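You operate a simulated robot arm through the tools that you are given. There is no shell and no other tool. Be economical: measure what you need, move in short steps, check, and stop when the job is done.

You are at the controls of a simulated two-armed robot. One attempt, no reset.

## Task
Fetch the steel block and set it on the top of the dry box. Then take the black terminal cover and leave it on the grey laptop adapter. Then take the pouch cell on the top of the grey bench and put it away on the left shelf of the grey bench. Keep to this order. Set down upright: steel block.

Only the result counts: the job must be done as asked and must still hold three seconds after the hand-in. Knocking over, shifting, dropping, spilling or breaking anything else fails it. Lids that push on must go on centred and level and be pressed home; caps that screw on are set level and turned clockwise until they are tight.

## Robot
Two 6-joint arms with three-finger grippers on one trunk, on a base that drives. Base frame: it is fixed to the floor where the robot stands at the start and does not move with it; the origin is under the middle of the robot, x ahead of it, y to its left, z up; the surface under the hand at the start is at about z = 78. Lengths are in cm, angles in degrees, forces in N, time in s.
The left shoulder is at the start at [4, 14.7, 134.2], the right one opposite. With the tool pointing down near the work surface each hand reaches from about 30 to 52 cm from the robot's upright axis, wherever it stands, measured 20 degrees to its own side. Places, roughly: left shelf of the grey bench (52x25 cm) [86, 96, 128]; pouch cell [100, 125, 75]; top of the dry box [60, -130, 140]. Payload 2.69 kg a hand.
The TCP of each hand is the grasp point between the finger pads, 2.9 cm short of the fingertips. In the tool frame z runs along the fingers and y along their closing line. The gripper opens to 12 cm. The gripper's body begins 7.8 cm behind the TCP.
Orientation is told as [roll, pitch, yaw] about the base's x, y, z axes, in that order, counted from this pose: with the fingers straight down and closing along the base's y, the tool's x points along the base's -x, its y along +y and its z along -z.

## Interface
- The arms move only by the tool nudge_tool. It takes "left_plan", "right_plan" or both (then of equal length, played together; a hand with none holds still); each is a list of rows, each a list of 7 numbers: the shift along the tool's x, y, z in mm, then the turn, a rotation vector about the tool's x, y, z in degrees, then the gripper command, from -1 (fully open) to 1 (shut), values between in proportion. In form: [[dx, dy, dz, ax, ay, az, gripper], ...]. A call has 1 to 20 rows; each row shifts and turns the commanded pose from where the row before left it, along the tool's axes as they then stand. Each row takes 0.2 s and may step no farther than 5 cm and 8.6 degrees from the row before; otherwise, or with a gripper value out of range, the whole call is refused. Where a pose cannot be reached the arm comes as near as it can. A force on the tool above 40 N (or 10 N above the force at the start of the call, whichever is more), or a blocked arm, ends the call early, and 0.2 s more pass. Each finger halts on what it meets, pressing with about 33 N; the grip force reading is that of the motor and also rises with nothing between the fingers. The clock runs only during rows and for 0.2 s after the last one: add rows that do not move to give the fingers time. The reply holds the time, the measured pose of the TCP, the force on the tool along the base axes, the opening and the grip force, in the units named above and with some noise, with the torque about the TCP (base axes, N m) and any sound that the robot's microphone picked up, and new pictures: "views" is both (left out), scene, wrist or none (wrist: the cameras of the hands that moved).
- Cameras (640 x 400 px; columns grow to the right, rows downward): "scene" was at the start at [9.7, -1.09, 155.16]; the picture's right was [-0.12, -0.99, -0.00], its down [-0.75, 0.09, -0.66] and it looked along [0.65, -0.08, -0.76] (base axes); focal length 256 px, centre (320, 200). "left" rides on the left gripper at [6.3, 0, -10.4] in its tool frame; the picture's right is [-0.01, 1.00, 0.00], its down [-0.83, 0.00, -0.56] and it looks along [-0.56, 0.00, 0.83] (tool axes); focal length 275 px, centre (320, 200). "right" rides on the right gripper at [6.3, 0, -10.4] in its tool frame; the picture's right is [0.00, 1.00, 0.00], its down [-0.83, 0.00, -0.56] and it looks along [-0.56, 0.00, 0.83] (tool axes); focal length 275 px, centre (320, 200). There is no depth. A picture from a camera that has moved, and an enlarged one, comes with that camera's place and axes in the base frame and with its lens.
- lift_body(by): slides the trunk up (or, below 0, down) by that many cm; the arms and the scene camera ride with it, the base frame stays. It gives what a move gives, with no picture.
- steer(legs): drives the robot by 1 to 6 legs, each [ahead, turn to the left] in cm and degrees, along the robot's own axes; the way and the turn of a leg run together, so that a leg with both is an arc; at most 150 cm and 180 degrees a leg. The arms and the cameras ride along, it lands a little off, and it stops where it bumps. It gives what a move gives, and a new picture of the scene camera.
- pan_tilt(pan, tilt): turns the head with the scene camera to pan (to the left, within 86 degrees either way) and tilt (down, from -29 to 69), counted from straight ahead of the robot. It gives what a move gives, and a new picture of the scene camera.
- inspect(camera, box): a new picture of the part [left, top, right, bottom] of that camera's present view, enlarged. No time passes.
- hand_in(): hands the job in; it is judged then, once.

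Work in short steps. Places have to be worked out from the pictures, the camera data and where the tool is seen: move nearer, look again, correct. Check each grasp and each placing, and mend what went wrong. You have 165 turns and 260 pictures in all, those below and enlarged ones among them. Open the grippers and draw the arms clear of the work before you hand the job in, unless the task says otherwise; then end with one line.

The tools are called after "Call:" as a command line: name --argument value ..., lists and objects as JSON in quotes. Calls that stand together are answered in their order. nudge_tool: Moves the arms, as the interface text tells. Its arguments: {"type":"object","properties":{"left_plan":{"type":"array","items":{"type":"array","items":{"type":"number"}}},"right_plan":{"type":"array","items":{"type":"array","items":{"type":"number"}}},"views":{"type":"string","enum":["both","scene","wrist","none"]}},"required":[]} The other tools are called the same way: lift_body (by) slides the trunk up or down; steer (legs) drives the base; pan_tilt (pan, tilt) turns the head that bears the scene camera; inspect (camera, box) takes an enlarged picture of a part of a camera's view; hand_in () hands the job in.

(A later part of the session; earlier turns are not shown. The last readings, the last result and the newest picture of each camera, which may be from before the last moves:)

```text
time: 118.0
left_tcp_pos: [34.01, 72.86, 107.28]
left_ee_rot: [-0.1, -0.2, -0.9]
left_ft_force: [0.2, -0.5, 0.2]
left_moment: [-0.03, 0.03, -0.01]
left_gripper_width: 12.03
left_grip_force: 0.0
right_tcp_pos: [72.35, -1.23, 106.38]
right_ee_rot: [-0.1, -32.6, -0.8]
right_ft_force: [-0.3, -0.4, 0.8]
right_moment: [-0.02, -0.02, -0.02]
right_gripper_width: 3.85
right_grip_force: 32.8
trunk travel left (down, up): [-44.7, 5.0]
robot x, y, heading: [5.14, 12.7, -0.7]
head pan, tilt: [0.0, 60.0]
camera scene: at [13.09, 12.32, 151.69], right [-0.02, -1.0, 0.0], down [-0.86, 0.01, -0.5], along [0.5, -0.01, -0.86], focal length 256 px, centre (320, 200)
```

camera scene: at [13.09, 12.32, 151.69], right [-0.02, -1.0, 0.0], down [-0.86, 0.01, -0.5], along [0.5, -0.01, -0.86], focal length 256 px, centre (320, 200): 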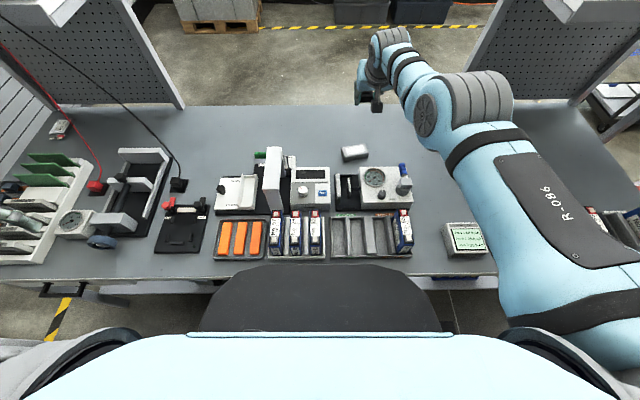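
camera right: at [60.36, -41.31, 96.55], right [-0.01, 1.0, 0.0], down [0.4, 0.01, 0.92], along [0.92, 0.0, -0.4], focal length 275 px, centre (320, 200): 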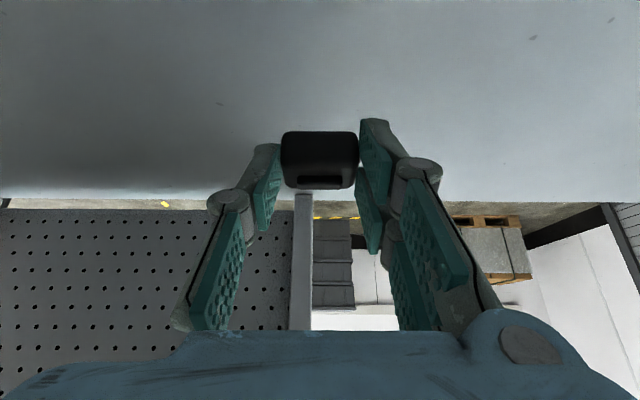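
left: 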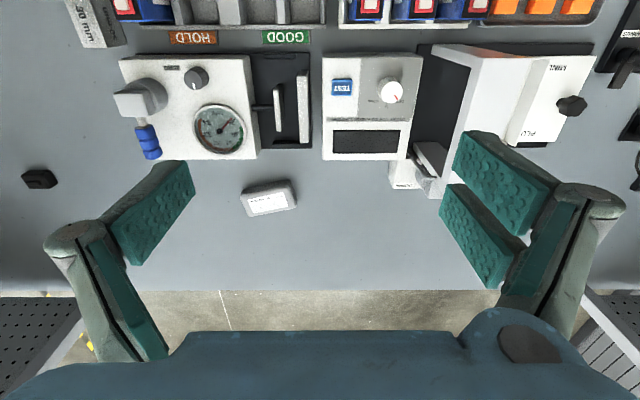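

I'll pull the left hand back and down in front of the bench edge before lowering the trunk.

Call:
nudge_tool --left_plan '[[20, 0, 0, 0, 0, 0, -1], [20, 5, 5, 0, 0, 0, -1], [25, 5, 5, 0, 0, 0, -1], [25, 5, 5, 0, 0, 0, -1], [25, 5, 5, 0, 0, 0, -1], [25, 5, 5, 0, 0, 0, -1], [0, 0, 0, 0, 0, 0, -1]]' --views "scene"

Call:
inspect --camera "scene" --box '[320, 125, 430, 215]'

```text
time: 119.6
left_tcp_pos: [34.33, 72.72, 107.18]
left_ee_rot: [-0.2, -0.1, -0.9]
left_ft_force: [0.2, 0.0, -0.4]
left_moment: [0.01, 0.03, 0.02]
left_gripper_width: 12.0
left_grip_force: 0.0
left hand out of reach, approached as far as the arm can: row 1, 2, 3, 4, 5, 6
right_tcp_pos: [72.64, -1.2, 106.2]
right_ee_rot: [-0.1, -32.5, -0.8]
right_ft_force: [-0.7, 0.0, 0.0]
right_moment: [0.03, 0.0, 0.04]
right_gripper_width: 3.86
right_grip_force: 32.8
trunk travel left (down, up): [-44.7, 5.0]
robot x, y, heading: [4.84, 12.25, -0.8]
head pan, tilt: [0.0, 60.0]
camera scene: at [13.47, 12.33, 151.67], right [-0.02, -1.0, 0.0], down [-0.87, 0.01, -0.5], along [0.5, -0.01, -0.87], focal length 256 px, centre (320, 200)
```

scene: 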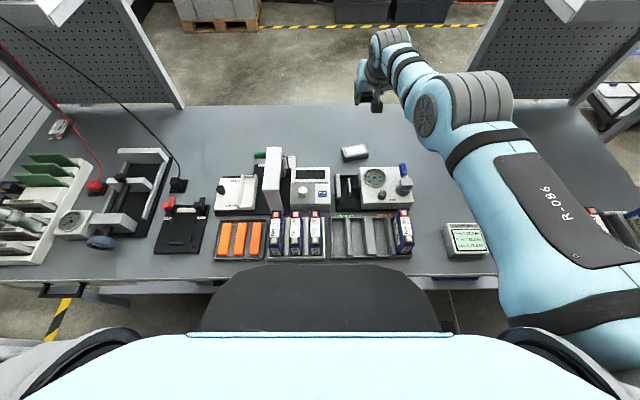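

```text
4.44 times, centred on (375, 170) of scene
camera zoom: at [13.47, 12.33, 151.67], right [-0.02, -1.0, 0.0], down [-0.87, 0.01, -0.5], along [0.5, -0.01, -0.87], focal length 1138 px, centre (76, 333)
```

zoom: 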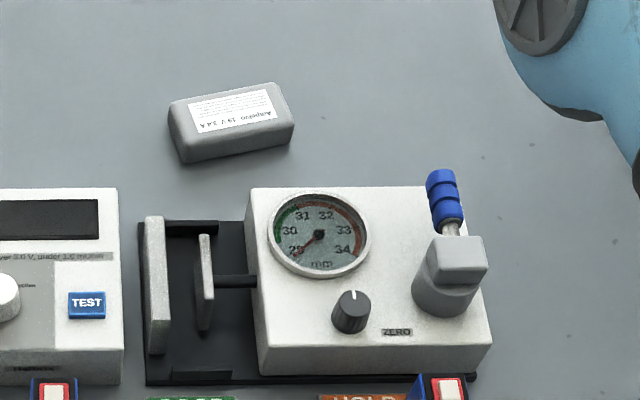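

The left arm is at a joint limit there, so I'll raise that hand instead. It then stays high when the trunk goes down.

Call:
nudge_tool --left_plan '[[-8, 16, -20, 0, 0, 0, -1], [-4, 8, -30, 0, 0, 0, -1], [-4, 4, -30, 0, 0, 0, -1], [-2, 2, -30, 0, 0, 0, -1], [0, 0, -30, 0, 0, 0, -1], [0, 0, -20, 0, 0, 0, -1], [0, 0, 0, 0, 0, 0, -1]]' --views "none"

```text
time: 121.2
left_tcp_pos: [31.79, 73.65, 120.15]
left_ee_rot: [0.0, 0.0, -1.0]
left_ft_force: [0.1, 0.1, -0.1]
left_moment: [-0.05, 0.02, 0.05]
left_gripper_width: 12.01
left_grip_force: 0.1
left hand out of reach, approached as far as the arm can: row 3, 4, 5, 6
right_tcp_pos: [72.55, -1.26, 106.26]
right_ee_rot: [-0.2, -32.4, -0.7]
right_ft_force: [0.9, -0.8, 0.2]
right_moment: [0.01, 0.02, 0.02]
right_gripper_width: 3.85
right_grip_force: 32.9
trunk travel left (down, up): [-44.7, 5.0]
robot x, y, heading: [4.92, 12.73, -0.9]
head pan, tilt: [0.0, 60.0]
```

Now I'll lower the trunk 18 cm over the adapter and view.

Call:
lift_body --by -18

Call:
inspect --camera "right" --box '[0, 0, 640, 400]'

Call:
inspect --camera "scene" --box '[320, 60, 480, 160]'

```text
time: 123.2
left_tcp_pos: [31.74, 73.57, 102.08]
left_ee_rot: [0.0, -0.1, -0.9]
left_ft_force: [-0.2, -0.7, -0.2]
left_moment: [-0.02, 0.0, 0.02]
left_gripper_width: 11.98
left_grip_force: 0.1
right_tcp_pos: [72.63, -1.26, 88.18]
right_ee_rot: [-0.2, -32.5, -0.8]
right_ft_force: [0.4, -0.8, 0.7]
right_moment: [0.05, 0.04, -0.01]
right_gripper_width: 3.86
right_grip_force: 33.6
trunk travel left (down, up): [-26.7, 23.0]
robot x, y, heading: [4.6, 12.58, -0.9]
head pan, tilt: [0.0, 60.0]
```

```text
1.00 times, centred on (320, 200) of right (not enlarged: the box is as wide or as high as the picture)
camera zoom: at [61.83, -1.01, 93.57], right [0.01, 1.0, 0.0], down [0.4, 0.0, 0.92], along [0.92, -0.01, -0.4], focal length 275 px, centre (320, 200)
```

zoom: 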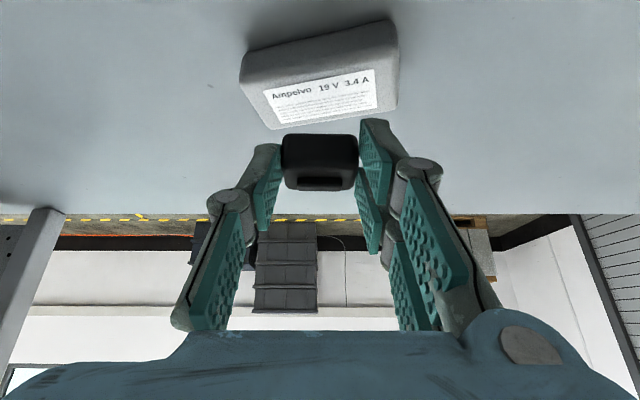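

```text
4.00 times, centred on (400, 110) of scene
camera zoom: at [13.43, 12.32, 133.62], right [-0.02, -1.0, 0.0], down [-0.87, 0.01, -0.5], along [0.5, -0.01, -0.87], focal length 1024 px, centre (0, 560)
```

zoom: 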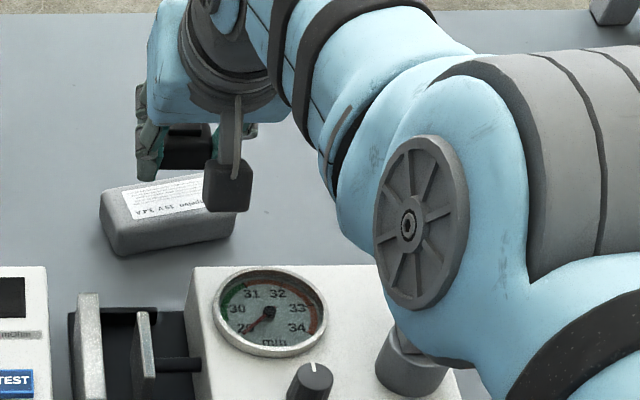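

The cover is above the adapter's top (centre near [74.9, -0.8]). I'll lower 3 cm and then in fine steps.

Call:
nudge_tool --right_plan '[[8.1, 0, 12.6, 0, 0, 0, 0.5], [7, 0, 11, 0, 0, 0, 0.5], [2.7, 0, 4.2, 0, 0, 0, 0.5], [0, 0, 0, 0, 0, 0, 0.5]]' --views "wrist"

```text
time: 124.2
left_tcp_pos: [31.73, 73.73, 102.21]
left_ee_rot: [0.0, -0.1, -0.9]
left_ft_force: [-0.1, -0.6, -0.1]
left_moment: [0.05, 0.01, 0.01]
left_gripper_width: 12.02
left_grip_force: 0.1
right_tcp_pos: [72.31, -1.37, 84.84]
right_ee_rot: [-0.1, -32.6, -0.8]
right_ft_force: [-0.7, -0.8, 0.6]
right_moment: [0.0, -0.01, 0.02]
right_gripper_width: 3.85
right_grip_force: 33.1
right hand out of reach, approached as far as the arm can: row 3
trunk travel left (down, up): [-26.7, 23.0]
robot x, y, heading: [5.02, 12.73, -1.1]
head pan, tilt: [0.0, 60.0]
camera right: at [61.46, -1.17, 90.25], right [0.01, 1.0, 0.0], down [0.4, 0.0, 0.92], along [0.92, -0.01, -0.4], focal length 275 px, centre (320, 200)
```

right: 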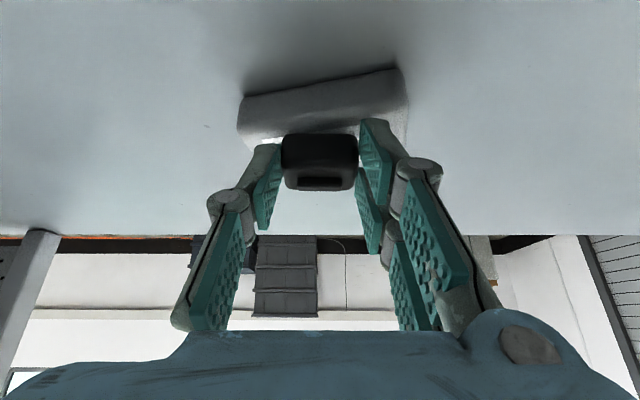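

Call:
inspect --camera "right" --box '[220, 50, 420, 200]'

```text
2.67 times, centred on (320, 125) of right
camera zoom: at [61.46, -1.17, 90.25], right [0.01, 1.0, 0.0], down [0.4, 0.0, 0.92], along [0.92, -0.01, -0.4], focal length 734 px, centre (320, 400)
```

zoom: 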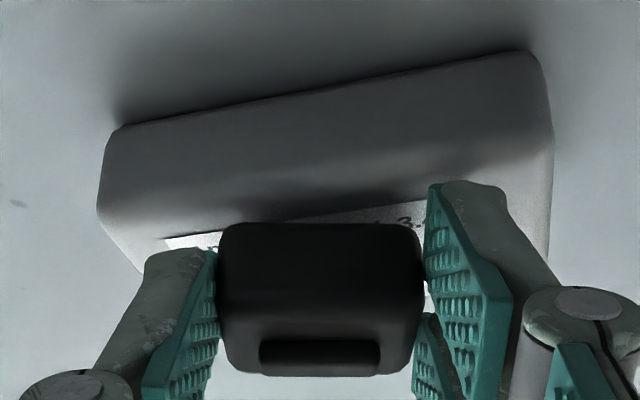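

The cover's near edge sits right at the adapter's near edge. I'll raise 1 cm, drive forward 1.3 cm to centre it, then come back down.

Call:
lift_body --by 1

Call:
steer --legs '[[1.3, 0]]'

Call:
inspect --camera "right" --box '[220, 50, 420, 200]'

```text
time: 124.8
left_tcp_pos: [31.83, 73.67, 103.19]
left_ee_rot: [0.1, -0.1, -0.9]
left_ft_force: [-0.4, 0.8, -0.5]
left_moment: [-0.02, 0.0, 0.02]
left_gripper_width: 11.98
left_grip_force: 0.0
right_tcp_pos: [72.2, -1.41, 85.89]
right_ee_rot: [-0.1, -32.6, -0.9]
right_ft_force: [0.8, 0.3, -0.5]
right_moment: [0.02, -0.01, -0.03]
right_gripper_width: 3.85
right_grip_force: 33.1
trunk travel left (down, up): [-27.7, 22.0]
robot x, y, heading: [4.91, 12.45, -0.9]
head pan, tilt: [0.0, 60.0]
```

```text
time: 125.6
left_tcp_pos: [32.8, 73.69, 103.32]
left_ee_rot: [0.0, -0.2, -0.9]
left_ft_force: [0.1, 0.0, -0.5]
left_moment: [-0.02, -0.03, -0.01]
left_gripper_width: 12.0
left_grip_force: 0.0
right_tcp_pos: [73.41, -1.44, 86.0]
right_ee_rot: [-0.3, -32.6, -0.8]
right_ft_force: [-0.2, -0.1, 1.0]
right_moment: [-0.02, -0.01, 0.0]
right_gripper_width: 3.87
right_grip_force: 33.2
trunk travel left (down, up): [-27.7, 22.0]
robot x, y, heading: [6.0, 12.77, -0.9]
head pan, tilt: [0.0, 60.0]
camera scene: at [14.38, 12.31, 134.64], right [-0.02, -1.0, 0.0], down [-0.86, 0.01, -0.5], along [0.5, -0.01, -0.86], focal length 256 px, centre (320, 200)
```

scene: 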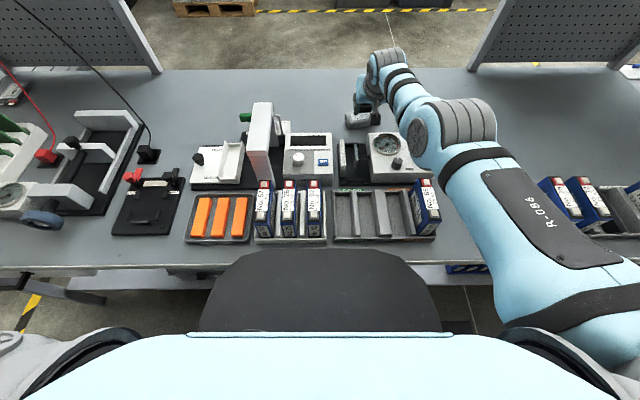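

```text
2.67 times, centred on (320, 125) of right
camera zoom: at [62.53, -1.17, 91.41], right [0.01, 1.0, 0.0], down [0.4, 0.0, 0.92], along [0.92, -0.01, -0.4], focal length 734 px, centre (320, 400)
```

zoom: 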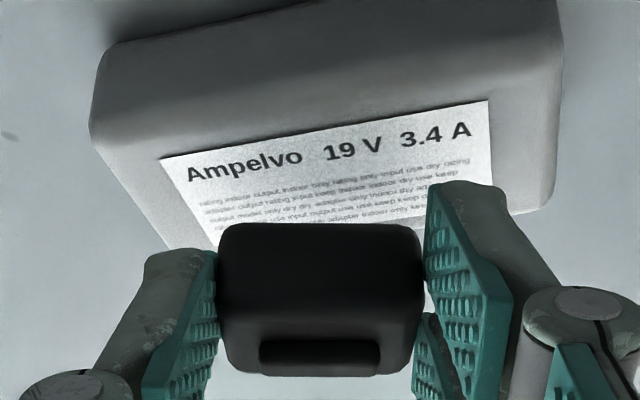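

Well centred. Lowering with the trunk.

Call:
lift_body --by -1.5

Call:
lift_body --by -0.4

Call:
inspect --camera "right" --box '[220, 50, 420, 200]'

```text
time: 126.2
left_tcp_pos: [32.94, 73.65, 101.64]
left_ee_rot: [0.1, -0.1, -0.9]
left_ft_force: [-0.8, 0.0, -0.4]
left_moment: [-0.01, 0.01, 0.01]
left_gripper_width: 12.02
left_grip_force: 0.0
right_tcp_pos: [73.51, -1.47, 84.44]
right_ee_rot: [-0.2, -32.6, -0.9]
right_ft_force: [-2.2, 0.6, 2.1]
right_moment: [0.04, 0.05, 0.05]
right_gripper_width: 3.85
right_grip_force: 32.9
trunk travel left (down, up): [-26.2, 23.5]
robot x, y, heading: [6.41, 12.37, -0.6]
head pan, tilt: [0.0, 60.0]
```

```text
time: 126.7
left_tcp_pos: [32.8, 73.64, 101.3]
left_ee_rot: [-0.1, -0.2, -0.9]
left_ft_force: [-0.6, -0.7, 0.7]
left_moment: [-0.02, 0.01, -0.01]
left_gripper_width: 12.01
left_grip_force: 0.1
right_tcp_pos: [73.48, -1.42, 84.39]
right_ee_rot: [-0.3, -32.9, -0.9]
right_ft_force: [3.3, -2.0, 17.8]
right_moment: [0.23, -0.1, -0.04]
right_gripper_width: 3.85
right_grip_force: 32.9
trunk travel left (down, up): [-25.8, 23.9]
robot x, y, heading: [5.8, 12.6, -0.9]
head pan, tilt: [0.0, 60.0]
```

```text
2.67 times, centred on (320, 125) of right
camera zoom: at [62.68, -1.17, 89.67], right [0.01, 1.0, 0.0], down [0.4, 0.0, 0.92], along [0.92, -0.01, -0.4], focal length 734 px, centre (320, 400)
```

zoom: 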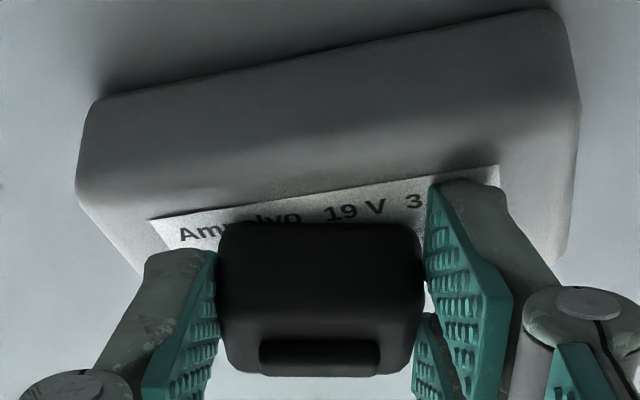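

Contact at 18 N with the cover centred on the adapter. I'll release gently.

Call:
lift_body --by 0.2

Call:
nudge_tool --right_plan '[[0, 0, 0, 0, 0, 0, 0.3], [0, 0, 0, 0, 0, 0, 0.2], [0, 0, 0, 0, 0, 0, 0], [0, 0, 0, 0, 0, 0, 0]]' --views "wrist"

```text
time: 127.2
left_tcp_pos: [32.83, 73.7, 101.53]
left_ee_rot: [0.0, -0.2, -1.0]
left_ft_force: [0.5, 0.4, 0.5]
left_moment: [-0.01, 0.0, 0.01]
left_gripper_width: 12.0
left_grip_force: 0.0
right_tcp_pos: [73.47, -1.44, 84.28]
right_ee_rot: [-0.3, -32.7, -0.7]
right_ft_force: [6.1, -0.3, 13.7]
right_moment: [0.18, -0.28, -0.11]
right_gripper_width: 3.88
right_grip_force: 32.9
trunk travel left (down, up): [-26.0, 23.7]
robot x, y, heading: [6.63, 12.9, -0.7]
head pan, tilt: [0.0, 60.0]
```

```text
time: 128.2
left_tcp_pos: [33.11, 73.66, 101.5]
left_ee_rot: [0.0, -0.1, -0.9]
left_ft_force: [0.5, 0.2, 0.0]
left_moment: [-0.02, 0.0, -0.01]
left_gripper_width: 12.0
left_grip_force: 0.1
right_tcp_pos: [73.4, -1.39, 84.11]
right_ee_rot: [-0.2, -32.5, -0.8]
right_ft_force: [-0.3, -0.3, 1.3]
right_moment: [0.02, 0.03, 0.02]
right_gripper_width: 6.14
right_grip_force: 0.1
trunk travel left (down, up): [-26.0, 23.7]
robot x, y, heading: [6.17, 12.68, -1.0]
head pan, tilt: [0.0, 60.0]
camera right: at [62.68, -1.17, 89.54], right [0.01, 1.0, 0.0], down [0.4, 0.0, 0.91], along [0.91, -0.01, -0.4], focal length 275 px, centre (320, 200)
```

right: 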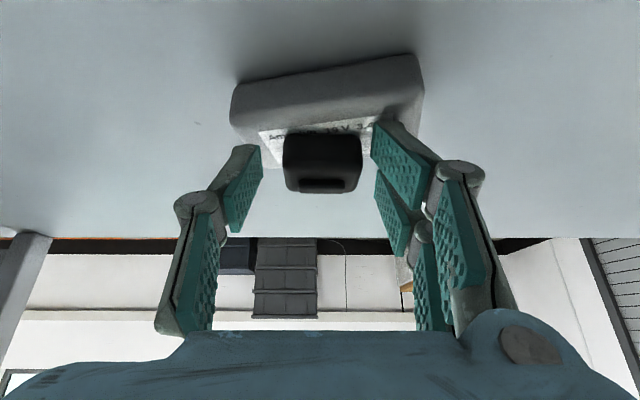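

Released. I'll raise straight up with the trunk and verify.

Call:
lift_body --by 20

Call:
steer --legs '[[-30, 0]]'

Call:
inspect --camera "right" --box '[0, 0, 640, 400]'

```text
time: 130.4
left_tcp_pos: [33.05, 73.62, 121.48]
left_ee_rot: [0.0, -0.1, -0.8]
left_ft_force: [0.8, -0.3, 0.7]
left_moment: [0.0, -0.01, -0.01]
left_gripper_width: 11.99
left_grip_force: 0.1
right_tcp_pos: [73.61, -1.47, 104.22]
right_ee_rot: [-0.1, -32.4, -0.8]
right_ft_force: [0.4, 0.6, 0.5]
right_moment: [0.02, 0.0, -0.01]
right_gripper_width: 6.0
right_grip_force: 0.1
trunk travel left (down, up): [-46.0, 3.7]
robot x, y, heading: [5.78, 12.38, -0.8]
head pan, tilt: [0.0, 60.0]
```

```text
time: 132.5
left_tcp_pos: [3.61, 74.13, 121.5]
left_ee_rot: [-0.1, 0.1, -1.0]
left_ft_force: [-0.4, -0.2, 0.5]
left_moment: [-0.01, 0.01, 0.0]
left_gripper_width: 11.97
left_grip_force: 0.1
right_tcp_pos: [43.63, -1.12, 104.03]
right_ee_rot: [-0.3, -32.3, -1.1]
right_ft_force: [0.5, -1.2, 0.2]
right_moment: [0.03, 0.01, -0.01]
right_gripper_width: 6.01
right_grip_force: 0.1
trunk travel left (down, up): [-46.0, 3.7]
robot x, y, heading: [-24.09, 12.78, -0.9]
head pan, tilt: [0.0, 60.0]
camera scene: at [-14.93, 12.78, 152.95], right [-0.02, -1.0, 0.0], down [-0.87, 0.02, -0.5], along [0.5, -0.01, -0.87], focal length 256 px, centre (320, 200)
```

scene: 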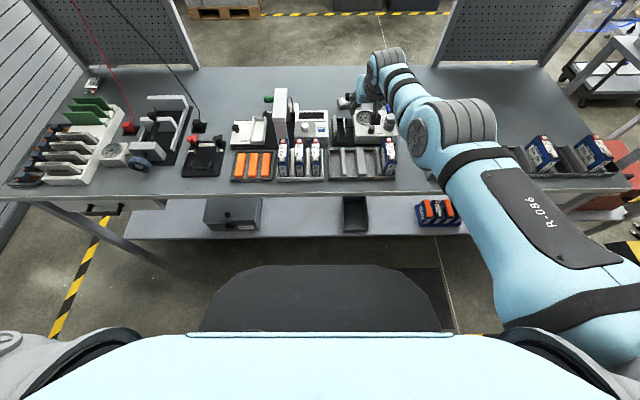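

```text
1.00 times, centred on (320, 200) of right (not enlarged: the box is as wide or as high as the picture)
camera zoom: at [32.93, -0.85, 109.46], right [0.02, 1.0, 0.0], down [0.41, 0.0, 0.91], along [0.91, -0.02, -0.41], focal length 275 px, centre (320, 200)
```

zoom: 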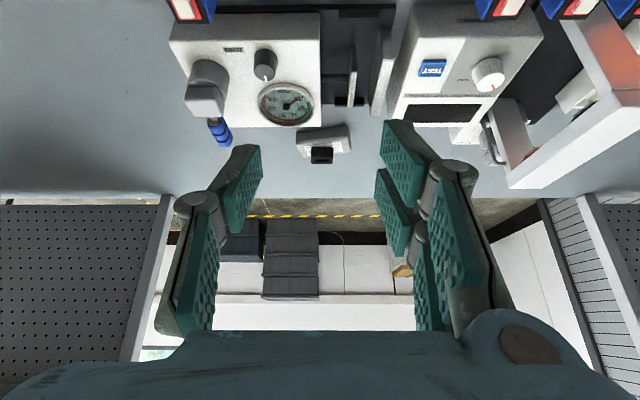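

Call:
inspect --camera "right" --box '[270, 110, 370, 180]'

Call:
inspect --camera "scene" --box '[40, 60, 240, 200]'

Call:
pan_tilt --pan 35 --tilt 25

```text
5.71 times, centred on (320, 145) of right
camera zoom: at [32.93, -0.85, 109.46], right [0.02, 1.0, 0.0], down [0.41, 0.0, 0.91], along [0.91, -0.02, -0.41], focal length 1573 px, centre (320, 514)
```

zoom: 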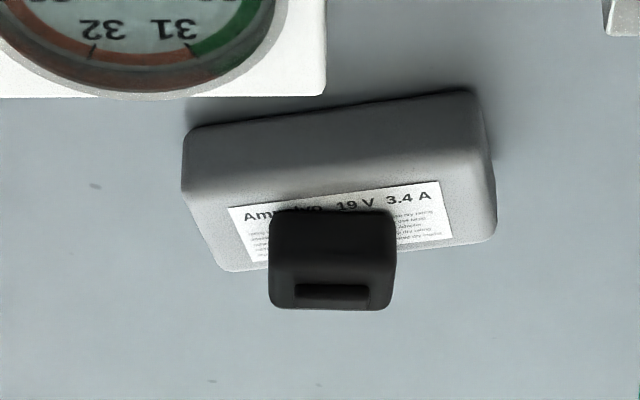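

```text
2.86 times, centred on (140, 130) of scene
camera zoom: at [-14.93, 12.78, 152.95], right [-0.02, -1.0, 0.0], down [-0.87, 0.02, -0.5], along [0.5, -0.01, -0.87], focal length 731 px, centre (834, 400)
```

zoom: 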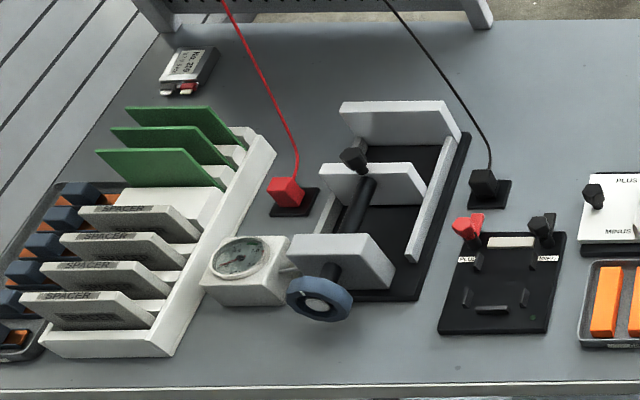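

```text
time: 133.5
left_tcp_pos: [3.13, 74.14, 121.56]
left_ee_rot: [-0.1, -0.2, -1.1]
left_ft_force: [0.0, -1.0, 0.7]
left_moment: [0.03, -0.03, -0.01]
left_gripper_width: 12.02
left_grip_force: 0.2
right_tcp_pos: [43.38, -1.16, 104.13]
right_ee_rot: [-0.2, -32.5, -1.0]
right_ft_force: [-0.4, 0.1, 0.4]
right_moment: [0.01, 0.0, 0.02]
right_gripper_width: 6.0
right_grip_force: 0.0
trunk travel left (down, up): [-46.0, 3.7]
robot x, y, heading: [-24.14, 12.79, -1.0]
head pan, tilt: [35.0, 25.0]
camera scene: at [-14.42, 18.04, 157.98], right [0.56, -0.83, 0.0], down [-0.35, -0.24, -0.91], along [0.75, 0.51, -0.42], focal length 256 px, centre (320, 200)
```

scene: 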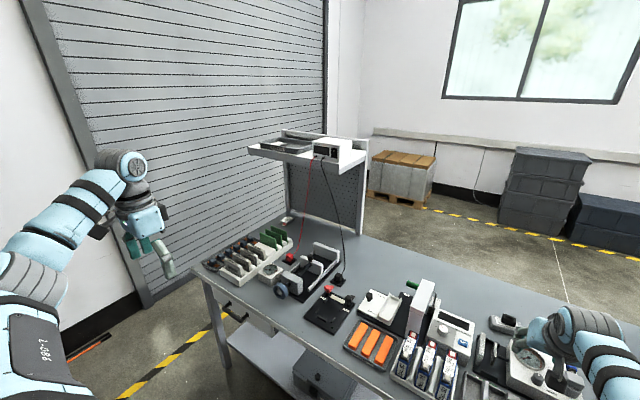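

The cover rests on the adapter. The pouch cell is at about [90, 113] at the bench's left end, under the left shelf, so I'll reach it from the corridor beside that end. First I'll bring the left hand forward and look that way.

Call:
nudge_tool --left_plan '[[-39, -21.4, 0, 0, 0, 0, -1], [-37, -24.8, 0, 0, 0, 0, -1], [-34.7, -27.9, 0, 0, 0, 0, -1], [-32.1, -30.8, 0, 0, 0, 0, -1], [-29.3, -33.5, 0, 0, 0, 0, -1], [-26.3, -35.9, 0, 0, 0, 0, -1], [-23, -38.1, 0, 0, 0, 0, -1], [-19.6, -39.9, 0, 0, 0, 0, -1], [-16.1, -41.5, 0, 0, 0, 0, -1], [-12.4, -42.7, 0, 0, 0, 0, -1], [-8.6, -43.7, 0, 0, 0, 0, -1], [-4.8, -44.2, 0, 0, 0, 0, -1], [0, 0, 0, 0, 0, 0, -1]]' --views "none"

Call:
pan_tilt --pan 80 --tilt 35

```text
time: 136.3
left_tcp_pos: [0.42, 44.53, 109.91]
left_ee_rot: [-0.2, -0.2, -1.0]
left_ft_force: [-0.4, 0.3, 0.5]
left_moment: [0.0, 0.01, -0.01]
left_gripper_width: 11.98
left_grip_force: 0.0
left hand out of reach, approached as far as the arm can: row 1, 2, 3, 4, 5, 6, 7, 8, 9, 10, 11, 12
right_tcp_pos: [43.39, -1.11, 104.3]
right_ee_rot: [-0.2, -32.6, -1.0]
right_ft_force: [-0.2, 0.0, -0.4]
right_moment: [-0.02, -0.02, 0.01]
right_gripper_width: 6.0
right_grip_force: 0.0
trunk travel left (down, up): [-46.0, 3.7]
robot x, y, heading: [-23.72, 13.67, -1.0]
head pan, tilt: [35.0, 25.0]
```

```text
time: 137.4
left_tcp_pos: [0.36, 44.53, 109.87]
left_ee_rot: [-0.1, -0.2, -0.9]
left_ft_force: [0.5, -0.9, -0.4]
left_moment: [-0.01, -0.01, -0.02]
left_gripper_width: 12.02
left_grip_force: 0.1
right_tcp_pos: [43.41, -1.15, 104.29]
right_ee_rot: [-0.1, -32.5, -1.0]
right_ft_force: [-0.2, 0.0, -0.9]
right_moment: [-0.01, 0.04, -0.01]
right_gripper_width: 5.99
right_grip_force: 0.1
trunk travel left (down, up): [-46.0, 3.7]
robot x, y, heading: [-23.95, 12.76, -0.9]
head pan, tilt: [80.0, 35.0]
camera scene: at [-20.3, 21.52, 156.41], right [0.98, -0.19, 0.0], down [-0.11, -0.56, -0.82], along [0.16, 0.8, -0.57], focal length 256 px, centre (320, 200)
```

scene: 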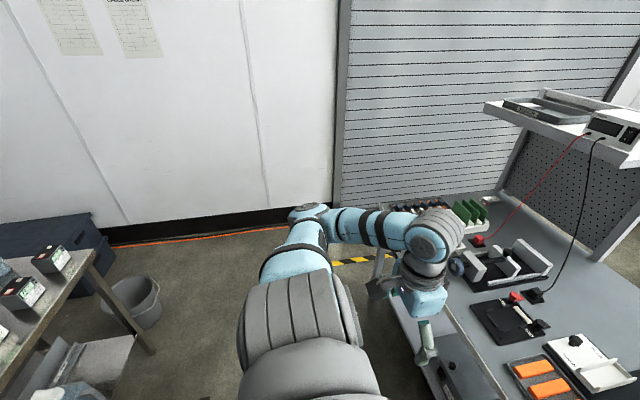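

The lane and corridor look free. The left arm ended up folded with its elbow out, so I'll bring that hand forward.

Call:
nudge_tool --left_plan '[[-37, -29, 0, 0, 0, 0, -1], [-37, -29, 0, 0, 0, 0, -1], [-37, -29, 0, 0, 0, 0, -1], [-37, -29, 0, 0, 0, 0, -1], [-37, -29, 0, 0, 0, 0, -1], [-37, -29, 0, 0, 0, 0, -1], [-37, -29, 0, 0, 0, 0, -1], [-37, -29, 0, 0, 0, 0, -1], [0, 0, 0, 0, 0, 0, -1]]' --views "none"

Call:
pan_tilt --pan 30 --tilt 45

```text
time: 139.4
left_tcp_pos: [3.69, 46.76, 107.28]
left_ee_rot: [0.0, -0.2, -1.0]
left_ft_force: [0.2, -0.3, 0.2]
left_moment: [0.02, 0.01, -0.02]
left_gripper_width: 11.99
left_grip_force: 0.0
left hand out of reach, approached as far as the arm can: row 1, 2, 3, 4, 5, 6, 7, 8
right_tcp_pos: [43.44, -1.08, 104.25]
right_ee_rot: [-0.1, -32.5, -1.0]
right_ft_force: [-0.6, 0.5, -0.9]
right_moment: [0.03, -0.01, 0.0]
right_gripper_width: 6.01
right_grip_force: 0.0
trunk travel left (down, up): [-46.0, 3.7]
robot x, y, heading: [-23.84, 12.72, -1.2]
head pan, tilt: [80.0, 35.0]
```

```text
time: 140.6
left_tcp_pos: [3.61, 46.95, 107.21]
left_ee_rot: [0.0, -0.2, -0.9]
left_ft_force: [0.4, 0.0, 0.2]
left_moment: [-0.01, -0.01, -0.03]
left_gripper_width: 12.0
left_grip_force: 0.0
right_tcp_pos: [43.48, -1.05, 104.19]
right_ee_rot: [-0.2, -32.5, -1.0]
right_ft_force: [1.7, 0.1, -0.1]
right_moment: [0.01, 0.04, 0.03]
right_gripper_width: 6.01
right_grip_force: 0.1
trunk travel left (down, up): [-46.0, 3.7]
robot x, y, heading: [-23.85, 12.69, -1.0]
head pan, tilt: [30.0, 45.0]
camera scene: at [-14.88, 16.84, 154.92], right [0.48, -0.87, 0.0], down [-0.62, -0.34, -0.71], along [0.62, 0.34, -0.71], focal length 256 px, centre (320, 200)
```

scene: 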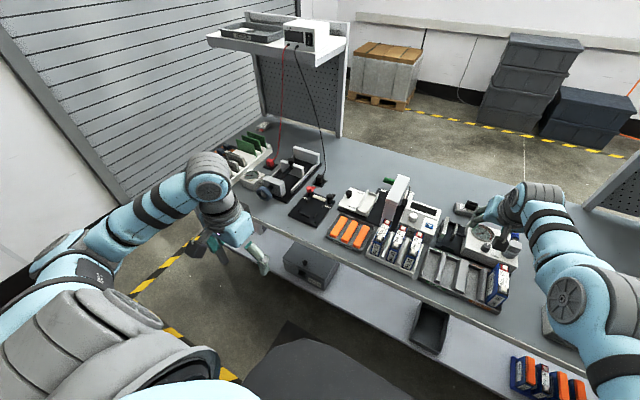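

The left arm is stuck near a joint limit at this height. I'll back away from the bench and try with the hand lower, where the workspace is wider.

Call:
steer --legs '[[-18, 0]]'

Call:
nudge_tool --left_plan '[[0, 0, 40, 0, 0, 0, -1], [0, 0, 40, 0, 0, 0, -1], [0, 0, 40, 0, 0, 0, -1], [0, 0, 40, 0, 0, 0, -1], [-30, -10, 20, 0, 0, 0, -1], [-30, -20, 0, 0, 0, 0, -1], [-30, -20, 0, 0, 0, 0, -1], [-30, -20, 0, 0, 0, 0, -1], [0, 0, 0, 0, 0, 0, -1]]' --views "scene"

```text
time: 142.1
left_tcp_pos: [-14.05, 47.09, 107.26]
left_ee_rot: [-0.1, 0.0, -0.9]
left_ft_force: [0.5, -0.4, 0.6]
left_moment: [-0.02, 0.08, 0.03]
left_gripper_width: 12.01
left_grip_force: 0.1
right_tcp_pos: [25.85, -0.83, 103.91]
right_ee_rot: [-0.1, -32.3, -1.0]
right_ft_force: [0.2, -0.5, -0.6]
right_moment: [-0.03, -0.01, 0.0]
right_gripper_width: 5.99
right_grip_force: 0.1
trunk travel left (down, up): [-46.0, 3.7]
robot x, y, heading: [-42.17, 13.18, -0.9]
head pan, tilt: [30.0, 45.0]
camera scene: at [-32.24, 17.14, 154.88], right [0.48, -0.87, 0.0], down [-0.62, -0.34, -0.7], along [0.62, 0.34, -0.71], focal length 256 px, centre (320, 200)
```

scene: 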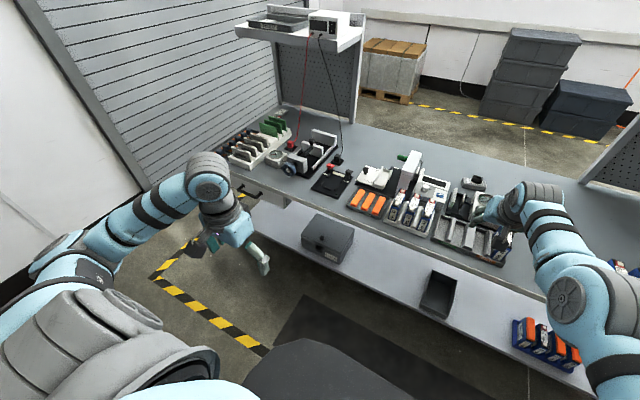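

```text
time: 144.1
left_tcp_pos: [-2.56, 39.9, 89.37]
left_ee_rot: [-0.2, -0.3, -1.1]
left_ft_force: [-0.9, 0.1, 1.0]
left_moment: [0.04, 0.02, 0.01]
left_gripper_width: 12.02
left_grip_force: 0.1
right_tcp_pos: [25.53, -0.73, 104.18]
right_ee_rot: [-0.2, -32.5, -0.9]
right_ft_force: [-0.5, -0.1, 0.2]
right_moment: [0.0, 0.0, 0.0]
right_gripper_width: 6.0
right_grip_force: 0.0
trunk travel left (down, up): [-46.0, 3.7]
robot x, y, heading: [-41.98, 13.22, -1.1]
head pan, tilt: [30.0, 45.0]
camera scene: at [-32.77, 17.15, 154.92], right [0.48, -0.87, 0.0], down [-0.62, -0.34, -0.71], along [0.62, 0.34, -0.71], focal length 256 px, centre (320, 200)
```

scene: 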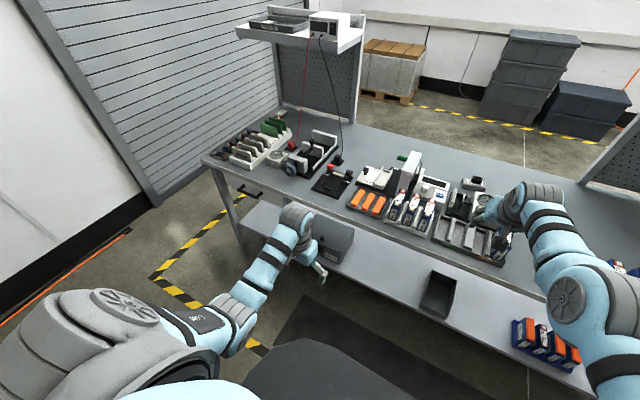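

It's free again. I'll move it to a compact forward position.

Call:
nudge_tool --left_plan '[[-30, -34, 0, 0, 0, 0, -1], [-30, -34, 0, 0, 0, 0, -1], [-30, -34, -10, 0, 0, 0, -1], [-30, -34, -15, 0, 0, 0, -1], [-20, -30, -30, 0, 0, 0, -1], [-10, 0, -40, 0, 0, 0, -1], [-5, 0, -40, 0, 0, 0, -1], [0, 0, 0, 0, 0, 0, -1]]' --views "none"

```text
time: 145.9
left_tcp_pos: [12.71, 22.92, 102.9]
left_ee_rot: [-0.2, -0.2, -1.1]
left_ft_force: [-0.6, 0.1, -0.2]
left_moment: [0.03, 0.02, 0.02]
left_gripper_width: 12.02
left_grip_force: 0.1
right_tcp_pos: [25.54, -0.76, 104.19]
right_ee_rot: [-0.1, -32.5, -1.0]
right_ft_force: [-0.1, 0.6, 0.2]
right_moment: [0.02, 0.02, -0.02]
right_gripper_width: 6.01
right_grip_force: 0.0
trunk travel left (down, up): [-46.0, 3.7]
robot x, y, heading: [-41.98, 13.08, -1.2]
head pan, tilt: [30.0, 45.0]
```

I'll turn to face away, back along the lane to y≈165, turn to face the corridor and look.

Call:
steer --legs '[[0, -89], [-75, 0], [-76, 0], [0, 90]]'

Call:
pan_tilt --pan -15 --tilt 30

```text
time: 161.3
left_tcp_pos: [11.6, 176.36, 102.89]
left_ee_rot: [-0.1, -0.2, 1.0]
left_ft_force: [0.1, 0.0, -0.5]
left_moment: [0.03, -0.02, 0.03]
left_gripper_width: 12.01
left_grip_force: 0.1
right_tcp_pos: [25.27, 153.1, 104.1]
right_ee_rot: [-0.1, -32.5, 1.0]
right_ft_force: [-0.7, 0.3, -0.4]
right_moment: [-0.04, -0.01, 0.01]
right_gripper_width: 5.98
right_grip_force: 0.1
trunk travel left (down, up): [-46.0, 3.7]
robot x, y, heading: [-42.67, 164.96, 1.0]
head pan, tilt: [30.0, 45.0]
camera scene: at [-33.68, 168.83, 154.92], right [0.52, -0.86, 0.0], down [-0.61, -0.36, -0.71], along [0.61, 0.36, -0.71], focal length 256 px, centre (320, 200)
```

scene: 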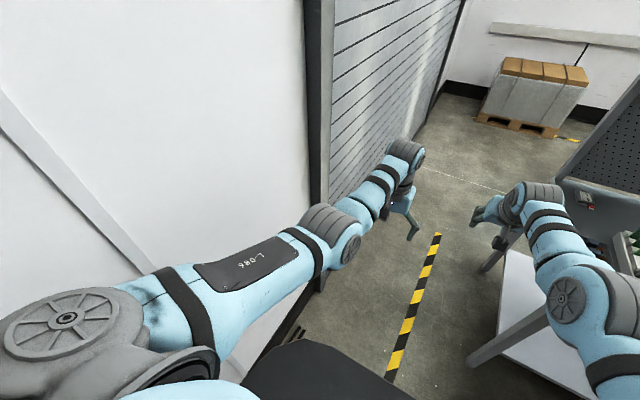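

```text
time: 162.4
left_tcp_pos: [11.5, 176.35, 102.75]
left_ee_rot: [-0.1, -0.2, 1.0]
left_ft_force: [0.1, -0.4, 0.4]
left_moment: [-0.01, 0.03, 0.03]
left_gripper_width: 11.99
left_grip_force: 0.1
right_tcp_pos: [25.29, 153.1, 104.28]
right_ee_rot: [-0.1, -32.5, 1.1]
right_ft_force: [-0.2, 0.5, -0.5]
right_moment: [0.01, 0.03, 0.05]
right_gripper_width: 5.99
right_grip_force: 0.1
trunk travel left (down, up): [-46.0, 3.7]
robot x, y, heading: [-42.62, 164.91, 1.0]
head pan, tilt: [-15.0, 30.0]
camera scene: at [-31.87, 162.51, 157.18], right [-0.24, -0.97, 0.0], down [-0.49, 0.12, -0.87], along [0.84, -0.21, -0.5], focal length 256 px, centre (320, 200)
```

scene: 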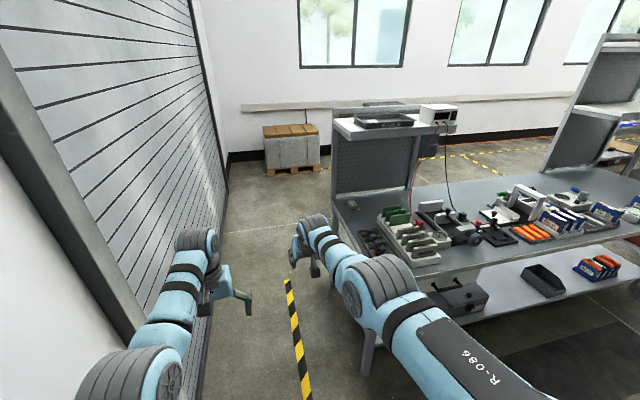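

The corridor is free (wall at y≈210, bench end at y≈120). I'll zoom on the cell area and the shelf.

Call:
inspect --camera "scene" --box '[310, 90, 470, 250]'

```text
2.50 times, centred on (390, 170) of scene
camera zoom: at [-31.87, 162.51, 157.18], right [-0.24, -0.97, 0.0], down [-0.49, 0.12, -0.87], along [0.84, -0.21, -0.5], focal length 640 px, centre (145, 275)
```

zoom: 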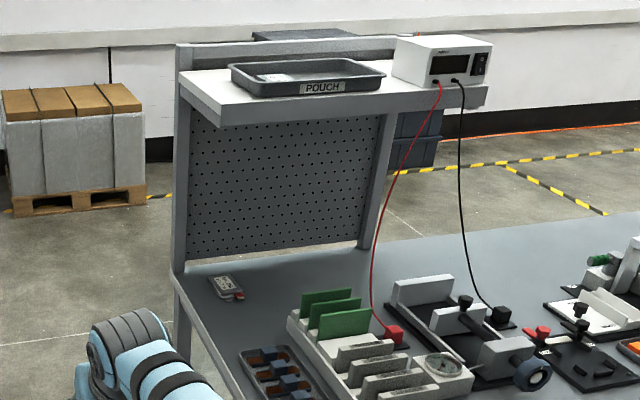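

The cell is at about [89.8, 112.3]. The shelf's POUCH tray is centred near [83, 102], rim about 132. I'll drive along the corridor to x≈52.

Call:
steer --legs '[[0, -1], [50, 0], [44, 0]]'

Call:
pan_tilt --pan -55 --tilt 45

```text
time: 167.9
left_tcp_pos: [105.04, 175.07, 102.93]
left_ee_rot: [-0.2, -0.2, -0.1]
left_ft_force: [-0.6, 1.0, -0.5]
left_moment: [-0.03, 0.01, 0.0]
left_gripper_width: 12.01
left_grip_force: 0.1
right_tcp_pos: [118.21, 151.54, 104.37]
right_ee_rot: [-0.1, -32.7, -0.1]
right_ft_force: [-0.1, 0.2, -0.6]
right_moment: [0.03, -0.02, -0.03]
right_gripper_width: 5.99
right_grip_force: 0.0
trunk travel left (down, up): [-46.0, 3.7]
robot x, y, heading: [50.63, 164.39, -0.0]
head pan, tilt: [-15.0, 30.0]
camera scene: at [61.16, 162.04, 157.21], right [-0.26, -0.97, 0.0], down [-0.48, 0.13, -0.87], along [0.84, -0.23, -0.5], focal length 256 px, centre (320, 200)
```

scene: 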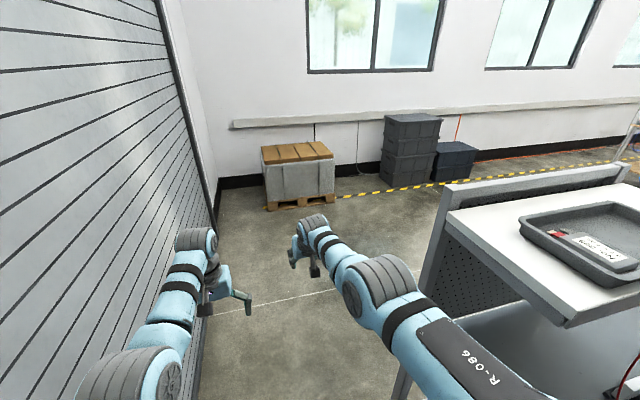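

```text
time: 169.0
left_tcp_pos: [105.28, 175.1, 102.82]
left_ee_rot: [-0.1, -0.2, -0.1]
left_ft_force: [-0.1, -0.4, 0.2]
left_moment: [0.02, 0.0, 0.01]
left_gripper_width: 12.01
left_grip_force: 0.0
right_tcp_pos: [118.4, 151.51, 104.28]
right_ee_rot: [-0.1, -32.5, -0.1]
right_ft_force: [0.4, -0.2, -0.6]
right_moment: [0.04, 0.0, -0.01]
right_gripper_width: 5.98
right_grip_force: 0.0
trunk travel left (down, up): [-46.0, 3.7]
robot x, y, heading: [50.91, 164.66, -0.1]
head pan, tilt: [-55.0, 45.0]
camera scene: at [57.42, 157.74, 154.92], right [-0.82, -0.57, 0.0], down [-0.41, 0.58, -0.71], along [0.41, -0.58, -0.71], focal length 256 px, centre (320, 200)
```

scene: 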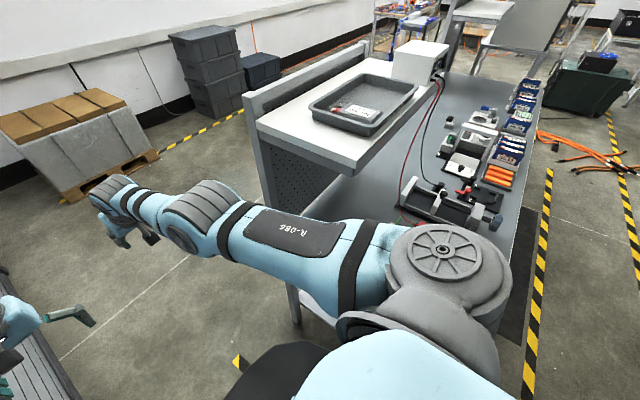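

Call:
inspect --camera "scene" --box '[240, 40, 450, 190]'

Call:
lift_body --by -22

Call:
pan_tilt --pan -50 --tilt 40

```text
2.67 times, centred on (345, 115) of scene
camera zoom: at [57.42, 157.74, 154.92], right [-0.82, -0.57, 0.0], down [-0.41, 0.58, -0.71], along [0.41, -0.58, -0.71], focal length 683 px, centre (253, 427)
```

zoom: 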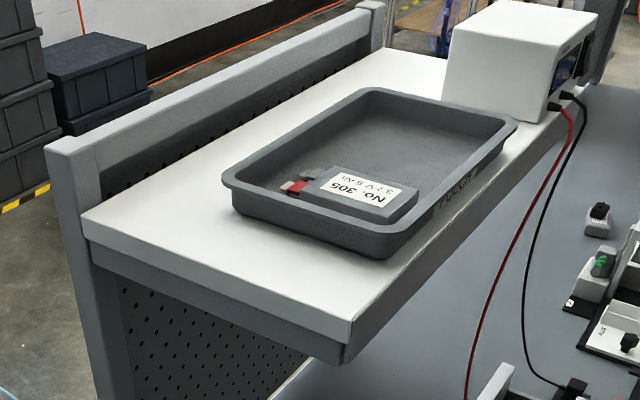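

```text
time: 171.3
left_tcp_pos: [105.09, 175.14, 80.93]
left_ee_rot: [-0.1, -0.2, -0.1]
left_ft_force: [-0.2, 0.6, -0.9]
left_moment: [-0.02, -0.01, 0.0]
left_gripper_width: 11.99
left_grip_force: 0.1
right_tcp_pos: [118.29, 151.6, 82.22]
right_ee_rot: [0.0, -32.4, 0.0]
right_ft_force: [-0.7, -0.5, 0.5]
right_moment: [0.03, -0.02, -0.01]
right_gripper_width: 6.0
right_grip_force: 0.1
trunk travel left (down, up): [-24.0, 25.7]
robot x, y, heading: [50.75, 164.72, -0.2]
head pan, tilt: [-55.0, 45.0]
```

```text
time: 172.0
left_tcp_pos: [105.28, 175.18, 80.8]
left_ee_rot: [-0.2, -0.3, 0.0]
left_ft_force: [1.2, -0.3, -0.3]
left_moment: [-0.01, -0.01, 0.01]
left_gripper_width: 12.02
left_grip_force: 0.1
right_tcp_pos: [118.34, 151.55, 82.23]
right_ee_rot: [-0.1, -32.5, -0.2]
right_ft_force: [-0.7, -0.2, 0.3]
right_moment: [0.0, -0.02, -0.01]
right_gripper_width: 6.02
right_grip_force: 0.1
trunk travel left (down, up): [-24.0, 25.7]
robot x, y, heading: [50.72, 164.26, -0.2]
head pan, tilt: [-50.0, 40.0]
camera scene: at [58.18, 157.88, 133.63], right [-0.77, -0.64, 0.0], down [-0.41, 0.49, -0.77], along [0.49, -0.59, -0.64], focal length 256 px, centre (320, 200)
```

scene: 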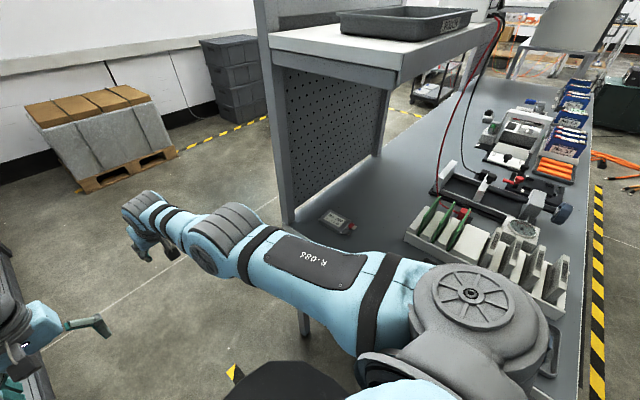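

Call:
inspect --camera "scene" --box '[290, 180, 390, 250]'

```text
5.71 times, centred on (340, 215) of scene
camera zoom: at [58.18, 157.88, 133.63], right [-0.77, -0.64, 0.0], down [-0.41, 0.49, -0.77], along [0.49, -0.59, -0.64], focal length 1463 px, centre (206, 114)
```

zoom: 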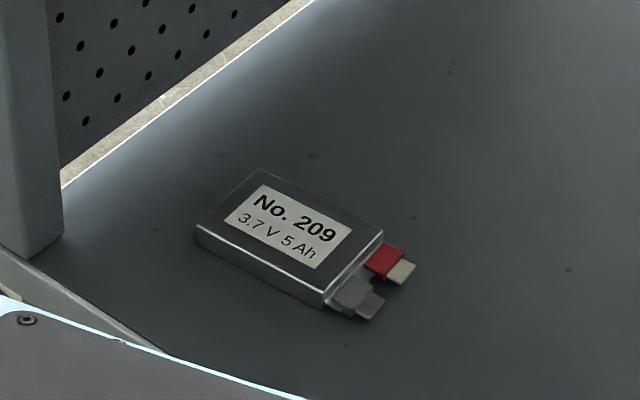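

The pouch cell No. 209 spans x 86.4–94.4 and y 109–115, axis-aligned with its tabs toward -x, centre [90.4, 112]. A tool-down grip across y fits. I'll untilt the right hand while pulling in.

Call:
nudge_tool --right_plan '[[14.9, 0, -32.9, 0, 8, 0, -1], [19.3, 0, -30.5, 0, 8, 0, -1], [23.3, 0, -27.5, 0, 8, 0, -1], [26.7, 0, -24.2, 0, 8.4, 0, -1], [0, 0, 0, 0, 0, 0, -1]]' --views "none"

```text
time: 173.2
left_tcp_pos: [105.05, 175.22, 80.77]
left_ee_rot: [-0.2, -0.2, 0.0]
left_ft_force: [0.5, 0.4, 0.4]
left_moment: [0.01, 0.01, -0.01]
left_gripper_width: 12.03
left_grip_force: 0.1
right_tcp_pos: [107.67, 151.64, 89.82]
right_ee_rot: [-0.1, -0.1, -0.1]
right_ft_force: [-0.1, -0.2, 0.0]
right_moment: [0.03, 0.01, 0.01]
right_gripper_width: 12.01
right_grip_force: 0.1
right hand out of reach, approached as far as the arm can: row 1, 2
trunk travel left (down, up): [-24.0, 25.7]
robot x, y, heading: [50.81, 164.46, -0.3]
head pan, tilt: [-50.0, 40.0]
```

The direct arc would hit the shelf post. I'll back up 16 cm first, swing the arm in, then drive forward again.

Call:
steer --legs '[[-16, 0]]'

Call:
nudge_tool --right_plan '[[0.4, -45.8, 0, 0, 0, 0, -1], [4.4, -45.6, 0, 0, 0, 0, -1], [8.3, -45, 0, 0, 0, 0, -1], [12.2, -44.1, 0, 0, 0, 0, -1], [16, -42.9, 0, 0, 0, 0, -1], [0, 0, 0, 0, 0, 0, -1]]' --views "both"

```text
time: 174.6
left_tcp_pos: [89.39, 175.08, 80.79]
left_ee_rot: [-0.1, -0.1, -0.2]
left_ft_force: [0.3, 0.0, -0.4]
left_moment: [0.0, 0.04, 0.03]
left_gripper_width: 11.98
left_grip_force: 0.0
right_tcp_pos: [92.07, 151.71, 89.81]
right_ee_rot: [-0.1, 0.1, -0.1]
right_ft_force: [-0.3, -0.1, -1.0]
right_moment: [0.0, 0.01, -0.02]
right_gripper_width: 11.99
right_grip_force: 0.0
trunk travel left (down, up): [-24.0, 25.7]
robot x, y, heading: [34.89, 164.34, -0.0]
head pan, tilt: [-50.0, 40.0]
camera scene: at [42.55, 157.9, 133.62], right [-0.77, -0.64, 0.0], down [-0.41, 0.49, -0.77], along [0.49, -0.59, -0.64], focal length 256 px, centre (320, 200)
```

scene: 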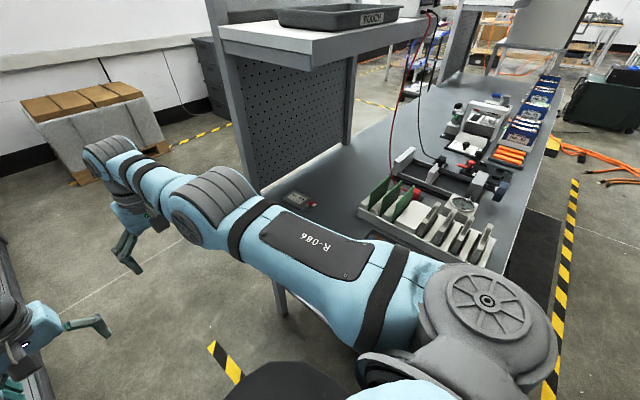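

```text
time: 176.0
left_tcp_pos: [89.33, 175.22, 80.88]
left_ee_rot: [-0.3, -0.3, -0.1]
left_ft_force: [0.0, 0.5, 0.0]
left_moment: [-0.02, 0.0, -0.01]
left_gripper_width: 12.01
left_grip_force: 0.1
right_tcp_pos: [90.27, 129.08, 89.93]
right_ee_rot: [0.0, -0.1, -0.2]
right_ft_force: [-0.2, 0.1, 1.2]
right_moment: [-0.01, 0.02, 0.0]
right_gripper_width: 11.97
right_grip_force: 0.1
right hand out of reach, approached as far as the arm can: row 1, 2, 3, 4, 5
trunk travel left (down, up): [-24.0, 25.7]
robot x, y, heading: [34.81, 164.74, 0.1]
head pan, tilt: [-50.0, 40.0]
camera scene: at [42.38, 157.97, 133.63], right [-0.77, -0.64, 0.0], down [-0.41, 0.49, -0.77], along [0.49, -0.59, -0.64], focal length 256 px, centre (320, 200)
camera right: at [84.12, 129.1, 100.34], right [0.0, 1.0, 0.0], down [0.83, 0.0, 0.56], along [0.56, 0.0, -0.83], focal length 275 px, centre (320, 200)
```

scene: 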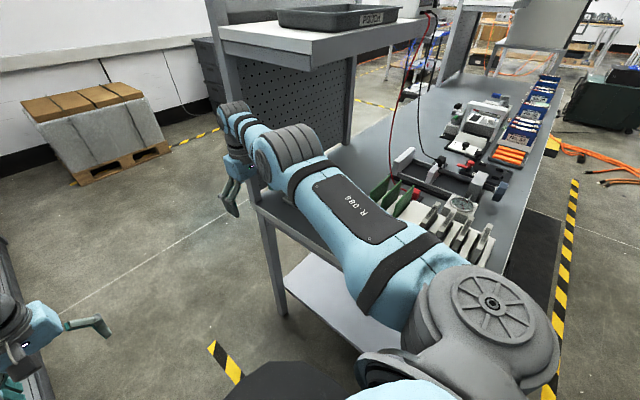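
right: 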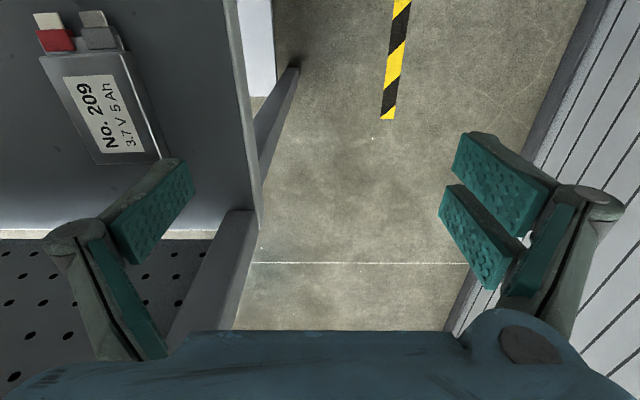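

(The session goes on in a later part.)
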